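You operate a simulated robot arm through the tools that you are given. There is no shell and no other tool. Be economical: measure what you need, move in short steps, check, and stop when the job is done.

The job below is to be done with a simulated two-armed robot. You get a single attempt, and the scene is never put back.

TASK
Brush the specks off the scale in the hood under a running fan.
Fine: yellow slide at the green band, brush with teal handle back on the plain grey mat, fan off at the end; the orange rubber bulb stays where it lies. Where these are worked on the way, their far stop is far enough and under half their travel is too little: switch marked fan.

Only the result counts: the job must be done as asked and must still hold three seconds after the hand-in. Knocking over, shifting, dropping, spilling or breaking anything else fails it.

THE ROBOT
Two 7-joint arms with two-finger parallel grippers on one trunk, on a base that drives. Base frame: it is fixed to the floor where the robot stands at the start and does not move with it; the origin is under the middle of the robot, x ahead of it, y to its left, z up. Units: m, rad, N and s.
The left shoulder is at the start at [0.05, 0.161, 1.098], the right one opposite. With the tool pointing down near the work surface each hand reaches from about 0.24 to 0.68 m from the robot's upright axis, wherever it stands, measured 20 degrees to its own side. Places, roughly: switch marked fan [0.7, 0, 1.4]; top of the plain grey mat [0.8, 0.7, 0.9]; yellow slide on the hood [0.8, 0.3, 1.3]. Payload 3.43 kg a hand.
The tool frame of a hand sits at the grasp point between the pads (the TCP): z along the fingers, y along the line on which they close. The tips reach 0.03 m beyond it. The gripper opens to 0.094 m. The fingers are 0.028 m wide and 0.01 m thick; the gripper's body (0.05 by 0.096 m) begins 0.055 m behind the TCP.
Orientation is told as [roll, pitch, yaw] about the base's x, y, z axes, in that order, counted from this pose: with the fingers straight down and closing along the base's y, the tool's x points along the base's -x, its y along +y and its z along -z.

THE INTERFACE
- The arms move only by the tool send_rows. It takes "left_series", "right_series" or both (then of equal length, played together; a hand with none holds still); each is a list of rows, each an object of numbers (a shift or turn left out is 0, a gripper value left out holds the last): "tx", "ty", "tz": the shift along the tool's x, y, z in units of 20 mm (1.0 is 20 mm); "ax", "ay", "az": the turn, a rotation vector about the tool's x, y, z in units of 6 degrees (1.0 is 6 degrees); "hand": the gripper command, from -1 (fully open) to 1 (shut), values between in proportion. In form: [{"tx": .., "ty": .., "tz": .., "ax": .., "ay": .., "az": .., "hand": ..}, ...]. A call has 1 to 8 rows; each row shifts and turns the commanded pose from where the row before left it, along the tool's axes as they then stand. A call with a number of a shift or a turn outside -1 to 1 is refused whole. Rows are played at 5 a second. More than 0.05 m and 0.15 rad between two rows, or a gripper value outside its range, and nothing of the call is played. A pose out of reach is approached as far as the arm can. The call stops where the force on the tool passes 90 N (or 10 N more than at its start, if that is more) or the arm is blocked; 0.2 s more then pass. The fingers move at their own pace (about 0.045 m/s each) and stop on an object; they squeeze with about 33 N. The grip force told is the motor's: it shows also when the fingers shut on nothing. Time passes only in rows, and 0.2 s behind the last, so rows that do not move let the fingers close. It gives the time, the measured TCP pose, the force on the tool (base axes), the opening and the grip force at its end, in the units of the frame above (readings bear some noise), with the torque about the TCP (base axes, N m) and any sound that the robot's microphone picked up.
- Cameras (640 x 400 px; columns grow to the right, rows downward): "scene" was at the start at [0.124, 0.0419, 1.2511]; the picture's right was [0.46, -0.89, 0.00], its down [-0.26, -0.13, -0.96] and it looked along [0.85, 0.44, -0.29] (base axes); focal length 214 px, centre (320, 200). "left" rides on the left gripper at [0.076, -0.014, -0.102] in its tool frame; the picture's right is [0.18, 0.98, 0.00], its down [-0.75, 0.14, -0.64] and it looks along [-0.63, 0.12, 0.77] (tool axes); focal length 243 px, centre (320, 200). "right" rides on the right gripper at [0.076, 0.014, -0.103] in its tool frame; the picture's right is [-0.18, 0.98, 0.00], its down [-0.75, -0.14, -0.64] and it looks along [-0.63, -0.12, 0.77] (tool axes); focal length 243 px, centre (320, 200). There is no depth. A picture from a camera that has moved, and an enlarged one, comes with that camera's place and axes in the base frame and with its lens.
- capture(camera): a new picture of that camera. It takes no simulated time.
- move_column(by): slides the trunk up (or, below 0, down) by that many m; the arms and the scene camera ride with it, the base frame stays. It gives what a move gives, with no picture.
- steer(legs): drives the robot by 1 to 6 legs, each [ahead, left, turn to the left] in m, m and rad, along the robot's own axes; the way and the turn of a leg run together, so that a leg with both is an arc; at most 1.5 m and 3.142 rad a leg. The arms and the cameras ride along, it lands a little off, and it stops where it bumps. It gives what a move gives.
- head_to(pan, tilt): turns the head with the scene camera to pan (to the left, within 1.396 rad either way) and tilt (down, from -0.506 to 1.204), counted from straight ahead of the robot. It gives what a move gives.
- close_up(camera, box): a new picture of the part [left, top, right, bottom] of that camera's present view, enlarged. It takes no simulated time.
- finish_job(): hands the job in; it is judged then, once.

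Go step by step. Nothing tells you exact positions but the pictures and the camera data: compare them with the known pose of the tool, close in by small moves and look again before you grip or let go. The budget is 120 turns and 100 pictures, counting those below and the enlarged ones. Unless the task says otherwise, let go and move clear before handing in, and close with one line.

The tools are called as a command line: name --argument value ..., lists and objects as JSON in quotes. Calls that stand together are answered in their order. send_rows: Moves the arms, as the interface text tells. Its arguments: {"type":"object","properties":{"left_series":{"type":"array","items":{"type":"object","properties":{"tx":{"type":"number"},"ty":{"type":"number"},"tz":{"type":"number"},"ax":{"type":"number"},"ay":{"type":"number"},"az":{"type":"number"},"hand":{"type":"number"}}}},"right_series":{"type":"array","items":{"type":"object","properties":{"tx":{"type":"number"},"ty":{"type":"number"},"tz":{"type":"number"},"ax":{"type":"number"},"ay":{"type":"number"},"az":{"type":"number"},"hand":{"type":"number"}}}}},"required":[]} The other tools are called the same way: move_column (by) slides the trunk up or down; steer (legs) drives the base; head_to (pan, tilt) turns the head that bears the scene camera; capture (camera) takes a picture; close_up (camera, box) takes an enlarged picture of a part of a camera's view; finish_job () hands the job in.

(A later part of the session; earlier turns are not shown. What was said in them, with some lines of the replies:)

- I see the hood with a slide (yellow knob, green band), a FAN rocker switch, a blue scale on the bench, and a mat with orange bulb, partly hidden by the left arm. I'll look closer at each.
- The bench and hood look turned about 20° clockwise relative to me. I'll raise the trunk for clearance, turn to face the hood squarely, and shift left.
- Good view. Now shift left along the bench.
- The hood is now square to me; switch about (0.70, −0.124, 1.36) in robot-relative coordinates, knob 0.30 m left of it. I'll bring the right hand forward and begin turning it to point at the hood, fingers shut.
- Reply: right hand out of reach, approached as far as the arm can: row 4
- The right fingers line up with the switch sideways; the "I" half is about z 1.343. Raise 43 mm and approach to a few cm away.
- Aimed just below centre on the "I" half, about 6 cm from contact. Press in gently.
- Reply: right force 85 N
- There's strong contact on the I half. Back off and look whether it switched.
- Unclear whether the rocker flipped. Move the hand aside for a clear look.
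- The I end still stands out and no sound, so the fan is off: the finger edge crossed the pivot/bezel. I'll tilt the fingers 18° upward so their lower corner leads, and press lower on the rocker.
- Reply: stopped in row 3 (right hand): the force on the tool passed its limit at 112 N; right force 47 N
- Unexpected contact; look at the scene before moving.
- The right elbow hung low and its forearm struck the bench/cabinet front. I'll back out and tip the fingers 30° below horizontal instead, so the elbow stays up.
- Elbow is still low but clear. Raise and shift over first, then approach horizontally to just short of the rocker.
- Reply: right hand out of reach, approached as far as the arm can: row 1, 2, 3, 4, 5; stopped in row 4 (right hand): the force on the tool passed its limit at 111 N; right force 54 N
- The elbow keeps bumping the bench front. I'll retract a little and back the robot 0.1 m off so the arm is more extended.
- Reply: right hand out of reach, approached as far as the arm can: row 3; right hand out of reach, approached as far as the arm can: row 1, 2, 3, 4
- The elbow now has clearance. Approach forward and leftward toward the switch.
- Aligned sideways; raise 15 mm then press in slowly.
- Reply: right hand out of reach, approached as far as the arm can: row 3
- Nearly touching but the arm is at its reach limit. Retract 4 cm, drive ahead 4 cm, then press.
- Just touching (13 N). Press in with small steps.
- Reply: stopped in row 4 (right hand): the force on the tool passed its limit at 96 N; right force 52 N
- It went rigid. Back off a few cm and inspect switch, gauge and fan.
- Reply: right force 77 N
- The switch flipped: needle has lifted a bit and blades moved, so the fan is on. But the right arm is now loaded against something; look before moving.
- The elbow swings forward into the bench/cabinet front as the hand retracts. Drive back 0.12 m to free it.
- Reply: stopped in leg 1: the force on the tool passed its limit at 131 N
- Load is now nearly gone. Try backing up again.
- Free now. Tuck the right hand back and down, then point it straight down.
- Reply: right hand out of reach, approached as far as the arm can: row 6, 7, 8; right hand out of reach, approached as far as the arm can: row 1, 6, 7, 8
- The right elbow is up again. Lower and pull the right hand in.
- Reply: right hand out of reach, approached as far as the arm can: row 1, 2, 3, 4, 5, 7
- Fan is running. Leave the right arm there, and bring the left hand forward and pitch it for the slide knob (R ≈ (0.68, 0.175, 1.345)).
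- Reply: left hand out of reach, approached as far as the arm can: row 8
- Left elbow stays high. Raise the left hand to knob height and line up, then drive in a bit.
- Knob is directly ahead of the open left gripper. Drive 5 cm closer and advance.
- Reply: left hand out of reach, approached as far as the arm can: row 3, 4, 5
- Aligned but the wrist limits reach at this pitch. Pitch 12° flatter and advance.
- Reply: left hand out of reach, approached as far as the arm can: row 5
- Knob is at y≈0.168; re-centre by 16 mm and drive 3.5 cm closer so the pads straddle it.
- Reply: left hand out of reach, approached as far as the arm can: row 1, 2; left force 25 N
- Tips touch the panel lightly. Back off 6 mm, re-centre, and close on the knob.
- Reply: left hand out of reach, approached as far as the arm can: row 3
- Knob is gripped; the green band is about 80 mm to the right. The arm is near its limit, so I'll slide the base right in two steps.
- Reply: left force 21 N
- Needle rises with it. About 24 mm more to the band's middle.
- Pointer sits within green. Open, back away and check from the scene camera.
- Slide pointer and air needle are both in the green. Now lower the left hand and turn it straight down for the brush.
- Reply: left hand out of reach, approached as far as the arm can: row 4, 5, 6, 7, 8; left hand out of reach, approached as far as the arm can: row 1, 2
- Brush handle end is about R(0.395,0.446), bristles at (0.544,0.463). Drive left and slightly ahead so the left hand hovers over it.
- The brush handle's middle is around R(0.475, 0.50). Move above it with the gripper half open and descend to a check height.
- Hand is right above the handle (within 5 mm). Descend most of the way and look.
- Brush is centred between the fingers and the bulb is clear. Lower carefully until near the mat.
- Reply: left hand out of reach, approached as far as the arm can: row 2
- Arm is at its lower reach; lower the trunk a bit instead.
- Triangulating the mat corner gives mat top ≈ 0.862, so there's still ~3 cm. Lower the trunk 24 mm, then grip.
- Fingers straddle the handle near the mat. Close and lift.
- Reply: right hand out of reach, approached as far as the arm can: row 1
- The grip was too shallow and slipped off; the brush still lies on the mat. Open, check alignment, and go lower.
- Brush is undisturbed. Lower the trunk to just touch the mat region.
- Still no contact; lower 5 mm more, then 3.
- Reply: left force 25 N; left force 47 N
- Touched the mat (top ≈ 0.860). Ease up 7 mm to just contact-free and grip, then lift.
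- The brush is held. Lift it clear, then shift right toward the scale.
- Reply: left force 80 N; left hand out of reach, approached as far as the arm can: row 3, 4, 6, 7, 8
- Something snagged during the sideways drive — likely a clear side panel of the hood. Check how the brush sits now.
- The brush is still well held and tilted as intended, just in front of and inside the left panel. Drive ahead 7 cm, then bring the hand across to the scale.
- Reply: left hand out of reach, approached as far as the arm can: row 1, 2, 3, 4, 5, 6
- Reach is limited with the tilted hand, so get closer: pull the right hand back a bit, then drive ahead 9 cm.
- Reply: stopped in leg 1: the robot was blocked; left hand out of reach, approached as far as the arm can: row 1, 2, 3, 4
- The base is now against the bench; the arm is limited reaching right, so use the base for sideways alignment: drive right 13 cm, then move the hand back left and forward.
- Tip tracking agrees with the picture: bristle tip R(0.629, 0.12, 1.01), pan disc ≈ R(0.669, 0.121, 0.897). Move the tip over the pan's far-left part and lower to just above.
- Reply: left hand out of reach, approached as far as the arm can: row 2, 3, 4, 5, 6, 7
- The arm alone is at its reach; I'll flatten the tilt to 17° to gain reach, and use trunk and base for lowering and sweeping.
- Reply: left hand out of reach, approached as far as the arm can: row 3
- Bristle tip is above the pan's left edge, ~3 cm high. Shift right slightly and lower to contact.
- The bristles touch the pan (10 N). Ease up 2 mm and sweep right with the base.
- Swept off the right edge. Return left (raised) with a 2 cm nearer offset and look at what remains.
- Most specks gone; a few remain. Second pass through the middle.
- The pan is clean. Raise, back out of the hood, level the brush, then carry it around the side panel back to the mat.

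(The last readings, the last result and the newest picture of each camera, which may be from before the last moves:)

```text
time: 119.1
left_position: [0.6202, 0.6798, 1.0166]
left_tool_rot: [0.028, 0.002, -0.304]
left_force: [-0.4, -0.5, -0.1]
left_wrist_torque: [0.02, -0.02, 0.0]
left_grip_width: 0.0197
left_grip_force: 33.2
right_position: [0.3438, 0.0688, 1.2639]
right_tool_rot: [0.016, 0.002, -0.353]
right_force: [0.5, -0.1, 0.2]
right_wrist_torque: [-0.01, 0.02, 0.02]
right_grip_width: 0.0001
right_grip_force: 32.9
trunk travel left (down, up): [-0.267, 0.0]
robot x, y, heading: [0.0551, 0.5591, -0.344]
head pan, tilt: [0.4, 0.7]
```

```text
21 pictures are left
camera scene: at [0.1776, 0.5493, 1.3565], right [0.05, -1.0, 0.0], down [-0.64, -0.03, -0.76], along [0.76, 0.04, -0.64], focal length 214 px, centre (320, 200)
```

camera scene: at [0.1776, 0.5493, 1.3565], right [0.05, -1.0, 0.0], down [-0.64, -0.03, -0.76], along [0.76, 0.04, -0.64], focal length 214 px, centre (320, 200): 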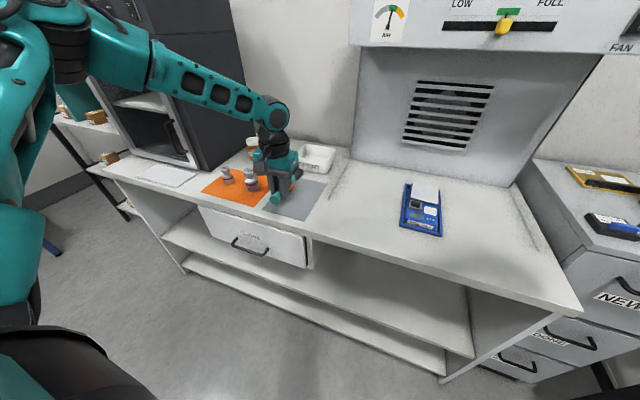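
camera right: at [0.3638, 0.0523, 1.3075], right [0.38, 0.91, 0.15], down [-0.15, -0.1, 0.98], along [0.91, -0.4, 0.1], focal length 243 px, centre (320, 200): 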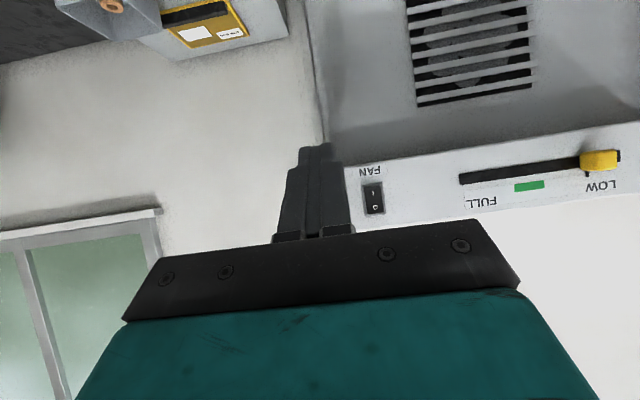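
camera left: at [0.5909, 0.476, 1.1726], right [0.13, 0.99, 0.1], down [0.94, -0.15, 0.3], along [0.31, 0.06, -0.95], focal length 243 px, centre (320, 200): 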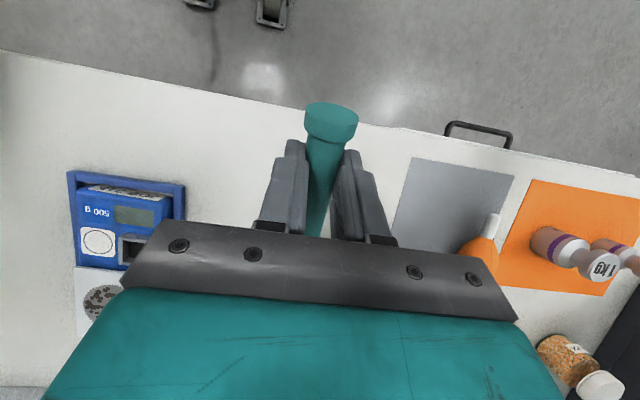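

Steer ahead 11 cm to be above the original spot, correct the small yaw/roll, and lower the trunk most of the way.

steer --legs '[[0.11, 0, 0]]'

send_rows --left_series '[{"ax": 0.27, "az": 0.38}, {}]'

capture --camera "left"

```text
time: 120.3
left_position: [0.7248, 0.6427, 1.0167]
left_tool_rot: [0.028, 0.003, -0.301]
left_force: [0.5, -0.2, 0.3]
left_wrist_torque: [-0.01, 0.03, 0.02]
left_grip_width: 0.0195
left_grip_force: 33.3
right_position: [0.4472, 0.0309, 1.2618]
right_tool_rot: [0.015, 0.006, -0.355]
right_force: [0.5, -0.7, -0.6]
right_wrist_torque: [-0.03, 0.03, -0.01]
right_grip_width: 0.0
right_grip_force: 33.3
trunk travel left (down, up): [-0.267, 0.0]
robot x, y, heading: [0.1548, 0.5209, -0.345]
head pan, tilt: [0.4, 0.7]
```

```text
time: 120.9
left_position: [0.7244, 0.6422, 1.0171]
left_tool_rot: [0.0, 0.0, -0.342]
left_force: [-1.0, 0.3, 0.7]
left_wrist_torque: [-0.01, 0.04, -0.04]
left_grip_width: 0.0194
left_grip_force: 33.5
right_position: [0.4454, 0.0298, 1.2629]
right_tool_rot: [0.015, 0.004, -0.355]
right_force: [0.8, -0.3, 0.3]
right_wrist_torque: [0.0, -0.01, 0.0]
right_grip_width: 0.0
right_grip_force: 33.1
trunk travel left (down, up): [-0.267, 0.0]
robot x, y, heading: [0.1584, 0.5225, -0.347]
head pan, tilt: [0.4, 0.7]
```

```text
20 pictures are left
camera left: at [0.647, 0.6548, 1.1195], right [0.16, 0.99, 0.0], down [0.76, -0.12, 0.64], along [0.63, -0.1, -0.77], focal length 243 px, centre (320, 200)
```

left: 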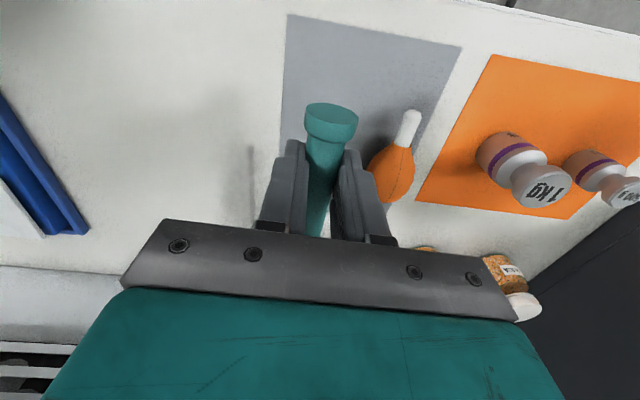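

Everything matches the original pose. Lower the trunk to placing height.

move_column --by -0.12

move_column --by -0.006

close_up --camera "scene" --box '[230, 110, 350, 220]'

```text
time: 122.4
left_position: [0.7237, 0.6421, 0.8975]
left_tool_rot: [-0.002, 0.002, -0.343]
left_force: [-0.5, -0.2, -0.8]
left_wrist_torque: [0.04, 0.05, 0.0]
left_grip_width: 0.0196
left_grip_force: 32.5
right_position: [0.4461, 0.0313, 1.1427]
right_tool_rot: [0.017, 0.005, -0.353]
right_force: [0.1, 0.2, 0.5]
right_wrist_torque: [0.01, 0.01, 0.02]
right_grip_width: 0.0
right_grip_force: 33.4
trunk travel left (down, up): [-0.147, 0.12]
robot x, y, heading: [0.1529, 0.5184, -0.35]
head pan, tilt: [0.4, 0.7]
```

```text
time: 122.9
left_position: [0.7229, 0.6423, 0.892]
left_tool_rot: [0.001, 0.0, -0.342]
left_force: [-0.1, -0.6, 0.1]
left_wrist_torque: [0.0, 0.0, 0.0]
left_grip_width: 0.0195
left_grip_force: 32.9
right_position: [0.4466, 0.0314, 1.1367]
right_tool_rot: [0.017, 0.002, -0.355]
right_force: [0.2, -0.4, -0.4]
right_wrist_torque: [0.02, -0.02, -0.01]
right_grip_width: 0.0002
right_grip_force: 33.2
trunk travel left (down, up): [-0.141, 0.126]
robot x, y, heading: [0.1577, 0.5222, -0.343]
head pan, tilt: [0.4, 0.7]
```

```text
3.64 times, centred on (290, 165) of scene
camera zoom: at [0.2802, 0.5124, 1.2305], right [0.05, -1.0, 0.0], down [-0.64, -0.03, -0.77], along [0.76, 0.04, -0.64], focal length 780 px, centre (429, 327)
```

zoom: 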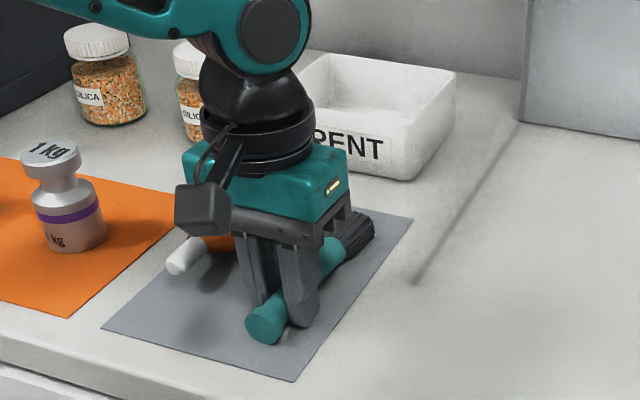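

On the mat. Lower 2 mm more, open modestly, and lift away.

move_column --by -0.002

send_rows --left_series '[{"hand": 0.4}, {"hand": 0.1}, {"hand": 0.0}, {"hand": 0.0}]'

move_column --by 0.126

capture --camera "left"

```text
time: 123.4
left_position: [0.7234, 0.6417, 0.8902]
left_tool_rot: [0.0, -0.002, -0.343]
left_force: [-0.3, 0.6, 5.3]
left_wrist_torque: [0.1, 0.17, -0.07]
left_grip_width: 0.0198
left_grip_force: 32.9
right_position: [0.4464, 0.0299, 1.1348]
right_tool_rot: [0.015, 0.003, -0.353]
right_force: [0.6, 0.6, -0.1]
right_wrist_torque: [-0.02, 0.0, -0.01]
right_grip_width: 0.0
right_grip_force: 33.0
trunk travel left (down, up): [-0.139, 0.128]
robot x, y, heading: [0.1577, 0.5224, -0.349]
head pan, tilt: [0.4, 0.7]
```

```text
time: 124.4
left_position: [0.7232, 0.6435, 0.8898]
left_tool_rot: [-0.001, 0.001, -0.341]
left_force: [2.2, 6.2, 6.8]
left_wrist_torque: [-0.02, -0.02, -0.02]
left_grip_width: 0.0434
left_grip_force: 0.0
right_position: [0.4472, 0.0304, 1.1339]
right_tool_rot: [0.016, 0.003, -0.355]
right_force: [0.5, -0.4, 0.1]
right_wrist_torque: [0.0, 0.0, -0.01]
right_grip_width: 0.0002
right_grip_force: 33.0
trunk travel left (down, up): [-0.139, 0.128]
robot x, y, heading: [0.1592, 0.5226, -0.342]
head pan, tilt: [0.4, 0.7]
```

```text
time: 126.0
left_position: [0.7242, 0.6421, 1.0155]
left_tool_rot: [-0.001, 0.002, -0.342]
left_force: [0.1, -0.3, 0.4]
left_wrist_torque: [-0.03, -0.02, 0.01]
left_grip_width: 0.0472
left_grip_force: 0.1
right_position: [0.4477, 0.0301, 1.261]
right_tool_rot: [0.016, 0.006, -0.354]
right_force: [0.8, 0.2, 0.0]
right_wrist_torque: [0.02, 0.01, -0.02]
right_grip_width: 0.0
right_grip_force: 33.4
trunk travel left (down, up): [-0.265, 0.002]
robot x, y, heading: [0.1522, 0.5217, -0.347]
head pan, tilt: [0.4, 0.7]
```

```text
18 pictures are left
camera left: at [0.6471, 0.6549, 1.1173], right [0.16, 0.99, 0.0], down [0.76, -0.12, 0.64], along [0.63, -0.1, -0.77], focal length 243 px, centre (320, 200)
```

left: 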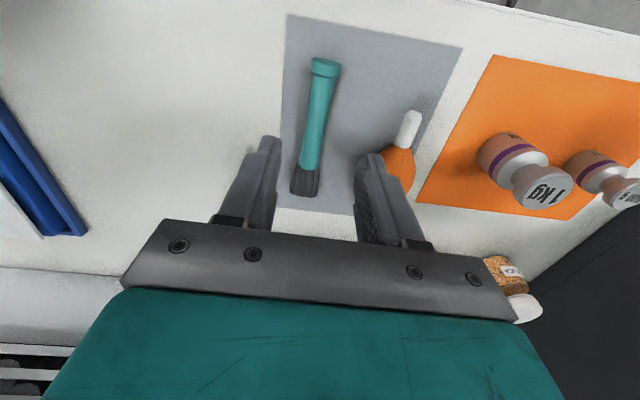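

Brush is back on the mat, bulb untouched. Now the fan: back off, shift right, and set the right hand forward (still pointing down) before pitching it, mirroring what worked for the left arm.

steer --legs '[[-0.13, 0, 0], [0, -0.125, 0]]'

send_rows --right_series '[{"tx": -0.7, "ty": 0.9, "tz": 0.38}, {"tx": -0.7, "ty": 0.9, "tz": 0.38}, {"tx": -0.7, "ty": 0.9, "tz": 0.38}, {"tx": -0.7, "ty": 0.9, "tz": 0.38}, {"tx": -0.7, "ty": 0.9, "tz": 0.38}, {"tx": -0.7, "ty": 0.9, "tz": 0.38}, {"tx": -0.7, "ty": 0.9, "tz": 0.38}, {"tx": -0.7, "ty": 0.9, "tz": 0.38}]'

head_to --pan 0.0 --tilt 0.4

capture --camera "scene"

```text
time: 128.6
left_position: [0.5589, 0.5705, 1.0163]
left_tool_rot: [0.0, 0.002, -0.342]
left_force: [-0.5, 0.3, -0.9]
left_wrist_torque: [0.0, 0.03, -0.01]
left_grip_width: 0.0468
left_grip_force: 0.1
right_position: [0.2806, -0.0432, 1.2594]
right_tool_rot: [0.019, 0.004, -0.355]
right_force: [0.4, 0.1, -0.3]
right_wrist_torque: [0.01, -0.01, 0.0]
right_grip_width: 0.0001
right_grip_force: 32.5
trunk travel left (down, up): [-0.265, 0.002]
robot x, y, heading: [-0.0108, 0.4479, -0.344]
head pan, tilt: [0.4, 0.7]
```

```text
time: 130.4
left_position: [0.5601, 0.571, 1.0155]
left_tool_rot: [0.001, 0.002, -0.342]
left_force: [-0.5, -0.6, 0.2]
left_wrist_torque: [0.02, -0.02, 0.01]
left_grip_width: 0.0471
left_grip_force: 0.0
right_position: [0.4362, 0.0518, 1.2045]
right_tool_rot: [0.024, 0.002, -0.359]
right_force: [0.6, -0.6, 0.4]
right_wrist_torque: [-0.03, -0.05, -0.01]
right_grip_width: 0.0001
right_grip_force: 32.7
trunk travel left (down, up): [-0.265, 0.002]
robot x, y, heading: [-0.0051, 0.4468, -0.347]
head pan, tilt: [0.4, 0.7]
```

```text
time: 131.3
left_position: [0.5597, 0.5706, 1.0153]
left_tool_rot: [0.0, 0.002, -0.342]
left_force: [0.0, -0.8, 0.3]
left_wrist_torque: [0.04, -0.02, 0.01]
left_grip_width: 0.0471
left_grip_force: 0.1
right_position: [0.4354, 0.0513, 1.2005]
right_tool_rot: [0.022, 0.005, -0.364]
right_force: [-0.1, 0.2, 0.9]
right_wrist_torque: [-0.01, 0.02, 0.03]
right_grip_width: 0.0002
right_grip_force: 33.4
trunk travel left (down, up): [-0.265, 0.002]
robot x, y, heading: [-0.0081, 0.4488, -0.345]
head pan, tilt: [0.0, 0.4]
```

```text
17 pictures are left
camera scene: at [0.1185, 0.4037, 1.3813], right [-0.34, -0.94, 0.0], down [-0.37, 0.13, -0.92], along [0.87, -0.31, -0.39], focal length 214 px, centre (320, 200)
```

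scene: 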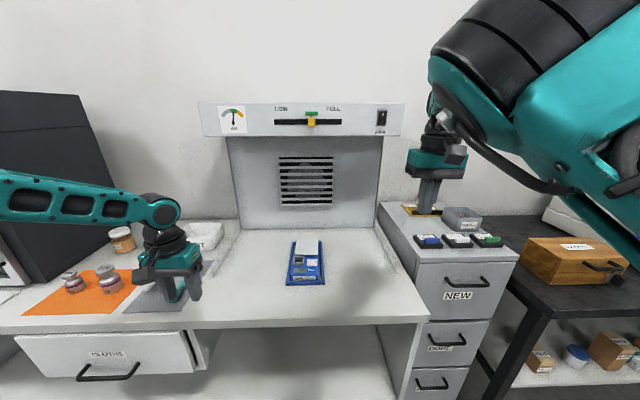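

Right hand positioned. Pitch it forward 54° and check the elbow.

send_rows --right_series '[{"ay": -1}, {"ay": -1}, {"ay": -1}, {"ay": -1}, {"ay": -1}, {"ay": -1}, {"ay": -1}, {"ay": -1}]'

capture --camera "scene"

```text
time: 133.1
left_position: [0.5579, 0.5709, 1.0156]
left_tool_rot: [-0.001, 0.001, -0.342]
left_force: [0.1, -0.5, -0.3]
left_wrist_torque: [0.0, 0.0, -0.04]
left_grip_width: 0.0473
left_grip_force: 0.0
right_position: [0.449, -0.0084, 1.2115]
right_tool_rot: [0.027, -0.832, -0.374]
right_force: [-0.3, -0.5, -0.1]
right_wrist_torque: [0.0, 0.0, 0.02]
right_grip_width: 0.0003
right_grip_force: 32.5
right hand out of reach, approached as far as the arm can: row 3, 4, 5, 6, 7, 8
trunk travel left (down, up): [-0.265, 0.002]
robot x, y, heading: [-0.008, 0.4474, -0.344]
head pan, tilt: [0.0, 0.4]
```

```text
16 pictures are left
camera scene: at [0.1184, 0.4035, 1.3813], right [-0.34, -0.94, 0.0], down [-0.37, 0.13, -0.92], along [0.87, -0.31, -0.39], focal length 214 px, centre (320, 200)
```

scene: 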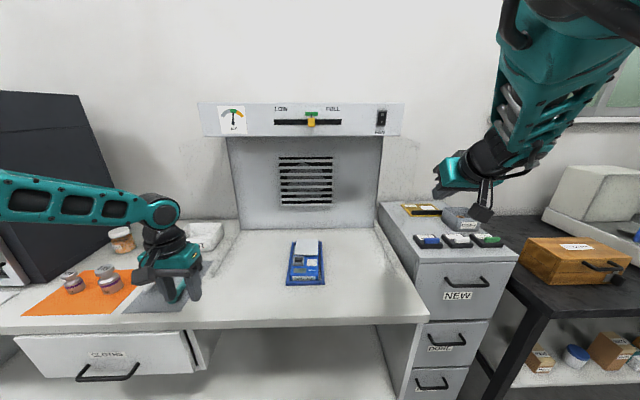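

Elbow is high and clear. Raise the hand to switch height and move toward the switch line.

send_rows --right_series '[{"tx": -0.743, "ty": 0.4, "tz": -0.669}, {"tx": -0.743, "ty": 0.4, "tz": -0.669}, {"tx": -0.743, "ty": 0.4, "tz": -0.669}, {"tx": -0.743, "ty": 0.4, "tz": -0.669}, {"tx": -0.743, "ty": 0.4, "tz": -0.669}, {"tx": -0.743, "ty": 0.4, "tz": -0.669}, {"tx": -0.743, "ty": 0.4, "tz": -0.669}, {"tx": -0.743, "ty": 0.4, "tz": -0.669}]'

capture --camera "scene"

```text
time: 134.9
left_position: [0.5592, 0.5698, 1.016]
left_tool_rot: [-0.001, 0.001, -0.342]
left_force: [0.1, 0.0, -0.2]
left_wrist_torque: [-0.04, -0.02, -0.02]
left_grip_width: 0.0472
left_grip_force: 0.2
right_position: [0.4721, 0.0328, 1.3772]
right_tool_rot: [0.024, -0.834, -0.371]
right_force: [0.1, 0.5, 0.3]
right_wrist_torque: [0.01, 0.04, 0.03]
right_grip_width: 0.0002
right_grip_force: 33.0
right hand out of reach, approached as far as the arm can: row 1, 2, 3, 5
trunk travel left (down, up): [-0.265, 0.002]
robot x, y, heading: [-0.0048, 0.4486, -0.346]
head pan, tilt: [0.0, 0.4]
```

```text
15 pictures are left
camera scene: at [0.1184, 0.404, 1.3815], right [-0.34, -0.94, 0.0], down [-0.36, 0.13, -0.92], along [0.87, -0.31, -0.39], focal length 214 px, centre (320, 200)
```

scene: 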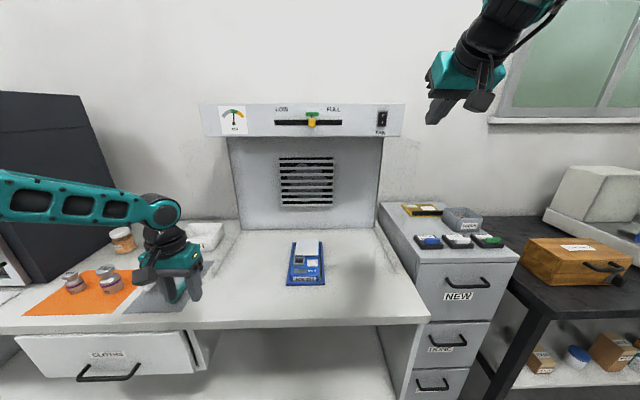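

Height good. Flatten the right hand a bit more and pull the left hand back from the side panel before driving in.

send_rows --right_series '[{"ay": -1}, {"ay": -1}, {}, {}]' --left_series '[{"tx": 1, "tz": -0.5}, {"tx": 1, "tz": -0.5}, {"tx": 1, "tz": -0.5}, {"tx": 1, "tz": -0.5}]'

steer --legs '[[0, 0.033, 0], [0.15, 0, 0]]'

capture --camera "right"

capture --camera "scene"

```text
time: 135.9
left_position: [0.4845, 0.5972, 1.056]
left_tool_rot: [0.001, 0.003, -0.342]
left_force: [0.4, 0.4, 0.1]
left_wrist_torque: [0.02, -0.01, 0.0]
left_grip_width: 0.0469
left_grip_force: 0.1
right_position: [0.4763, 0.0116, 1.3849]
right_tool_rot: [0.034, -1.043, -0.383]
right_force: [0.3, 0.0, 0.1]
right_wrist_torque: [0.03, -0.01, -0.02]
right_grip_width: 0.0
right_grip_force: 33.1
right hand out of reach, approached as far as the arm can: row 1, 2
trunk travel left (down, up): [-0.265, 0.002]
robot x, y, heading: [-0.0065, 0.4441, -0.344]
head pan, tilt: [0.0, 0.4]
```

```text
time: 137.8
left_position: [0.6378, 0.5775, 1.0551]
left_tool_rot: [-0.001, 0.003, -0.34]
left_force: [0.6, 0.4, 0.8]
left_wrist_torque: [-0.02, -0.01, 0.0]
left_grip_width: 0.0468
left_grip_force: 0.0
right_position: [0.6299, -0.0098, 1.3828]
right_tool_rot: [0.036, -1.04, -0.382]
right_force: [0.1, 0.0, -0.2]
right_wrist_torque: [0.02, 0.01, 0.01]
right_grip_width: 0.0003
right_grip_force: 33.4
trunk travel left (down, up): [-0.265, 0.002]
robot x, y, heading: [0.1408, 0.4306, -0.347]
head pan, tilt: [0.0, 0.4]
```

```text
14 pictures are left
camera right: at [0.5155, 0.0474, 1.3696], right [0.43, 0.89, 0.18], down [-0.22, -0.09, 0.97], along [0.88, -0.45, 0.16], focal length 243 px, centre (320, 200)
```

right: 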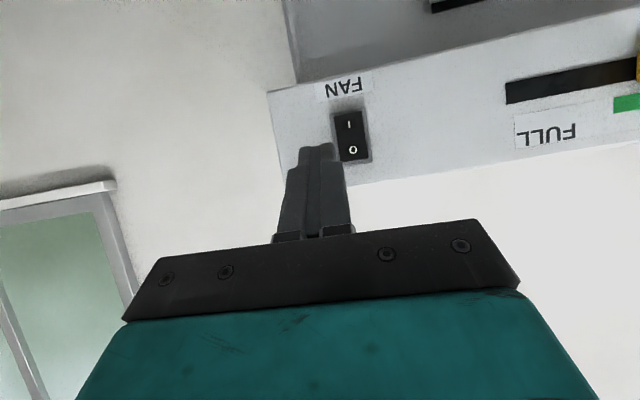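

```text
13 pictures are left
camera scene: at [0.2717, 0.3839, 1.3813], right [-0.33, -0.94, 0.0], down [-0.37, 0.13, -0.92], along [0.87, -0.31, -0.39], focal length 214 px, centre (320, 200)
```

scene: 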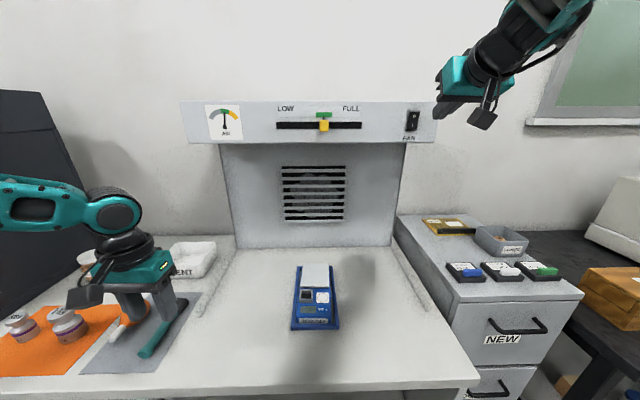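

Switch O end is at R(−0.123, z 1.37); shift 2 cm left, 1 cm down, then approach and press slowly.

send_rows --right_series '[{"tx": 0.43, "ty": 0.6, "tz": 0.25}, {"ty": 0.5}, {"tx": -0.5, "tz": 0.866}, {"tx": -0.5, "tz": 0.866}]'

capture --camera "right"

```text
time: 138.8
left_position: [0.6362, 0.5761, 1.0556]
left_tool_rot: [-0.001, 0.001, -0.341]
left_force: [0.1, 0.2, 0.4]
left_wrist_torque: [0.02, -0.03, -0.02]
left_grip_width: 0.0469
left_grip_force: 0.0
right_position: [0.6784, -0.023, 1.3807]
right_tool_rot: [0.04, -1.042, -0.388]
right_force: [0.1, -0.2, -0.1]
right_wrist_torque: [0.0, 0.01, 0.01]
right_grip_width: 0.0
right_grip_force: 32.4
right hand out of reach, approached as far as the arm can: row 1, 2
trunk travel left (down, up): [-0.265, 0.002]
robot x, y, heading: [0.1422, 0.4298, -0.344]
head pan, tilt: [0.0, 0.4]
```

```text
12 pictures are left
camera right: at [0.5637, 0.0339, 1.3664], right [0.43, 0.89, 0.18], down [-0.22, -0.09, 0.97], along [0.88, -0.45, 0.16], focal length 243 px, centre (320, 200)
```

right: 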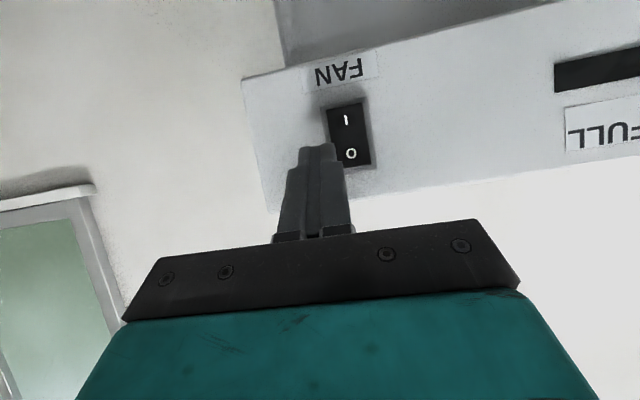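

Need 17 mm left and 8 mm down; use base and trunk.

steer --legs '[[-0.015, 0.018, 0]]'

move_column --by -0.008

capture --camera "right"

```text
time: 139.7
left_position: [0.6282, 0.5991, 1.0554]
left_tool_rot: [-0.001, 0.0, -0.342]
left_force: [-1.3, -0.3, 0.6]
left_wrist_torque: [0.0, -0.02, -0.04]
left_grip_width: 0.047
left_grip_force: 0.0
right_position: [0.6694, 0.0007, 1.3796]
right_tool_rot: [0.033, -1.041, -0.383]
right_force: [0.0, 0.6, 0.3]
right_wrist_torque: [0.01, 0.02, -0.02]
right_grip_width: 0.0
right_grip_force: 33.2
trunk travel left (down, up): [-0.265, 0.002]
robot x, y, heading: [0.1379, 0.4483, -0.341]
head pan, tilt: [0.0, 0.4]
```

```text
time: 140.3
left_position: [0.6284, 0.5995, 1.0481]
left_tool_rot: [0.0, 0.003, -0.341]
left_force: [-1.0, 0.4, 0.4]
left_wrist_torque: [0.0, 0.03, -0.06]
left_grip_width: 0.0469
left_grip_force: 0.0
right_position: [0.6688, -0.0009, 1.3708]
right_tool_rot: [0.039, -1.041, -0.388]
right_force: [-0.1, 0.2, -0.3]
right_wrist_torque: [0.01, -0.01, -0.02]
right_grip_width: 0.0
right_grip_force: 33.2
trunk travel left (down, up): [-0.257, 0.01]
robot x, y, heading: [0.1399, 0.4467, -0.342]
head pan, tilt: [0.0, 0.4]
```

```text
11 pictures are left
camera right: at [0.555, 0.0555, 1.3581], right [0.43, 0.89, 0.18], down [-0.22, -0.09, 0.97], along [0.88, -0.45, 0.16], focal length 243 px, centre (320, 200)
```

right: 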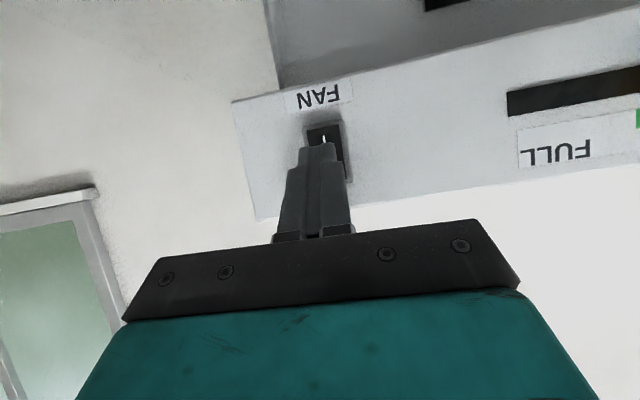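

Well aligned laterally. Raise 5 mm so the corner bears near the O end, then press in.

move_column --by 0.005

send_rows --right_series '[{"tx": -0.375, "tz": 0.65}, {"tx": -0.2, "tz": 0.35}, {"tx": -0.15, "tz": 0.26}, {"tx": -0.15, "tz": 0.26}, {"tx": -0.15, "tz": 0.26}]'

```text
time: 140.8
left_position: [0.6284, 0.5982, 1.0528]
left_tool_rot: [0.0, 0.001, -0.342]
left_force: [0.4, 0.3, 0.0]
left_wrist_torque: [0.03, 0.04, 0.0]
left_grip_width: 0.0471
left_grip_force: 0.1
right_position: [0.6691, -0.0011, 1.3762]
right_tool_rot: [0.036, -1.043, -0.389]
right_force: [0.6, -0.6, 0.2]
right_wrist_torque: [0.03, 0.01, -0.01]
right_grip_width: 0.0
right_grip_force: 33.2
trunk travel left (down, up): [-0.262, 0.005]
robot x, y, heading: [0.1371, 0.4525, -0.344]
head pan, tilt: [0.0, 0.4]
```

```text
time: 142.0
left_position: [0.6195, 0.603, 1.0577]
left_tool_rot: [0.0, -0.01, -0.341]
left_force: [-1.0, 0.1, -0.4]
left_wrist_torque: [-0.01, 0.0, 0.05]
left_grip_width: 0.047
left_grip_force: 0.1
right_position: [0.6899, -0.0162, 1.3843]
right_tool_rot: [0.062, -1.047, -0.415]
right_force: [-64.4, 29.3, -5.0]
right_wrist_torque: [0.31, 0.72, 0.53]
right_grip_width: 0.0002
right_grip_force: 32.9
trunk travel left (down, up): [-0.262, 0.005]
robot x, y, heading: [0.1361, 0.4532, -0.345]
head pan, tilt: [0.0, 0.4]
```

Pressed at ~70 N though the hand slid up a bit. Back off and check.

send_rows --right_series '[{"tx": 0.5, "tz": -0.866}]'

steer --legs '[[-0.04, 0, 0]]'

capture --camera "right"

close_up --camera "scene" --box '[180, 90, 440, 230]'

```text
time: 142.4
left_position: [0.6269, 0.5984, 1.0531]
left_tool_rot: [-0.001, -0.002, -0.339]
left_force: [-0.4, 0.5, -0.3]
left_wrist_torque: [0.03, -0.03, -0.02]
left_grip_width: 0.0468
left_grip_force: 0.0
right_position: [0.6856, -0.0162, 1.3766]
right_tool_rot: [0.056, -1.04, -0.414]
right_force: [0.2, -0.6, -1.3]
right_wrist_torque: [-0.02, -0.09, 0.04]
right_grip_width: 0.0
right_grip_force: 32.9
trunk travel left (down, up): [-0.262, 0.005]
robot x, y, heading: [0.1375, 0.4505, -0.35]
head pan, tilt: [0.0, 0.4]
```

```text
time: 143.3
left_position: [0.59, 0.6116, 1.0533]
left_tool_rot: [0.0, -0.001, -0.342]
left_force: [-1.0, -1.1, 0.6]
left_wrist_torque: [-0.04, 0.02, -0.03]
left_grip_width: 0.0471
left_grip_force: 0.0
right_position: [0.6465, -0.0004, 1.3789]
right_tool_rot: [0.058, -1.042, -0.413]
right_force: [-1.6, 0.1, 0.6]
right_wrist_torque: [-0.01, -0.02, 0.05]
right_grip_width: 0.0001
right_grip_force: 32.8
trunk travel left (down, up): [-0.262, 0.005]
robot x, y, heading: [0.0989, 0.4624, -0.341]
head pan, tilt: [0.0, 0.4]
```

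```text
10 pictures are left
camera right: at [0.5339, 0.058, 1.3641], right [0.43, 0.88, 0.19], down [-0.22, -0.1, 0.97], along [0.87, -0.46, 0.16], focal length 243 px, centre (320, 200)
```

right: 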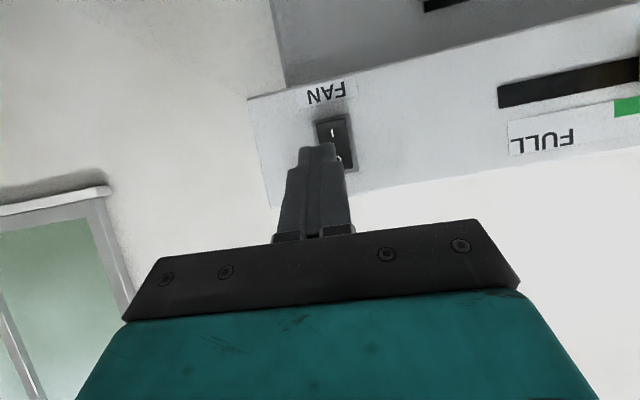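

```text
2.46 times, centred on (310, 160) of scene
camera zoom: at [0.224, 0.4197, 1.3785], right [-0.34, -0.94, 0.0], down [-0.36, 0.13, -0.92], along [0.87, -0.31, -0.39], focal length 528 px, centre (345, 298)
```

zoom: 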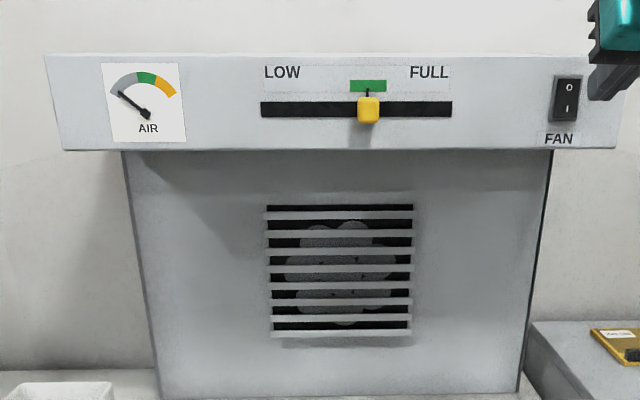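

Needle has fallen; fan appears off and the slide is still at green. Back away further and verify.

steer --legs '[[-0.12, 0, 0]]'

close_up --camera "scene" --box '[190, 90, 430, 230]'

capture --camera "scene"

```text
time: 144.5
left_position: [0.4778, 0.6532, 1.0522]
left_tool_rot: [-0.001, 0.001, -0.341]
left_force: [-0.6, 0.2, -0.1]
left_wrist_torque: [-0.02, -0.03, -0.02]
left_grip_width: 0.0468
left_grip_force: 0.1
right_position: [0.5338, 0.0403, 1.3786]
right_tool_rot: [0.06, -1.043, -0.417]
right_force: [0.0, 0.1, 0.2]
right_wrist_torque: [0.01, 0.01, -0.02]
right_grip_width: 0.0
right_grip_force: 33.0
trunk travel left (down, up): [-0.262, 0.005]
robot x, y, heading: [-0.0145, 0.5074, -0.343]
head pan, tilt: [0.0, 0.4]
```

```text
2.67 times, centred on (310, 160) of scene
camera zoom: at [0.1111, 0.4603, 1.3784], right [-0.34, -0.94, 0.0], down [-0.37, 0.13, -0.92], along [0.87, -0.31, -0.39], focal length 572 px, centre (347, 307)
```

zoom: 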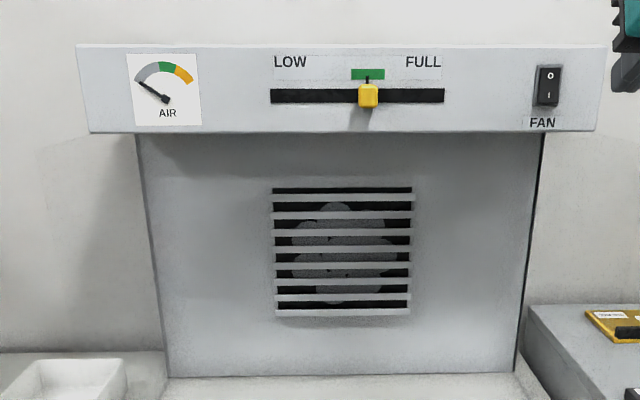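

```text
7 pictures are left
camera scene: at [0.1111, 0.4603, 1.3784], right [-0.34, -0.94, 0.0], down [-0.37, 0.13, -0.92], along [0.87, -0.31, -0.39], focal length 214 px, centre (320, 200)
```

scene: 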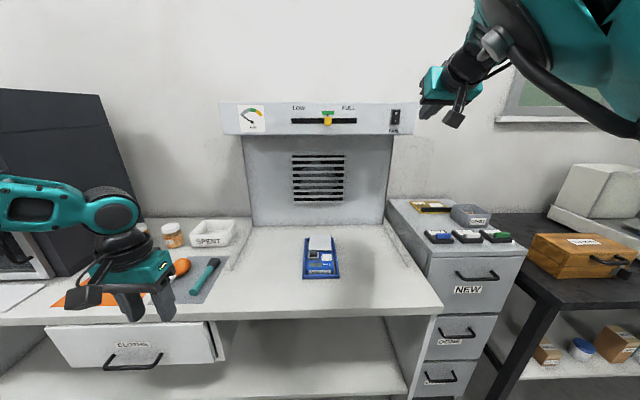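

The needle is at its rest position, so the fan is off. The slide is at the green band, the pan is clean, the brush lies on the grey mat, the bulb is untouched and both hands are clear.

finish_job

```text
The job is handed in.
```

The specks were brushed off the scale with the fan running, and I handed the job in with the yellow slide at the green band, the brush back on the grey mat, the fan off and the orange bulb where it lay; on the way the right arm bumped the bench or cabinet front, the brush hit the hood's clear side panel, and the base bumped the bench, though the last picture shows nothing out of place.
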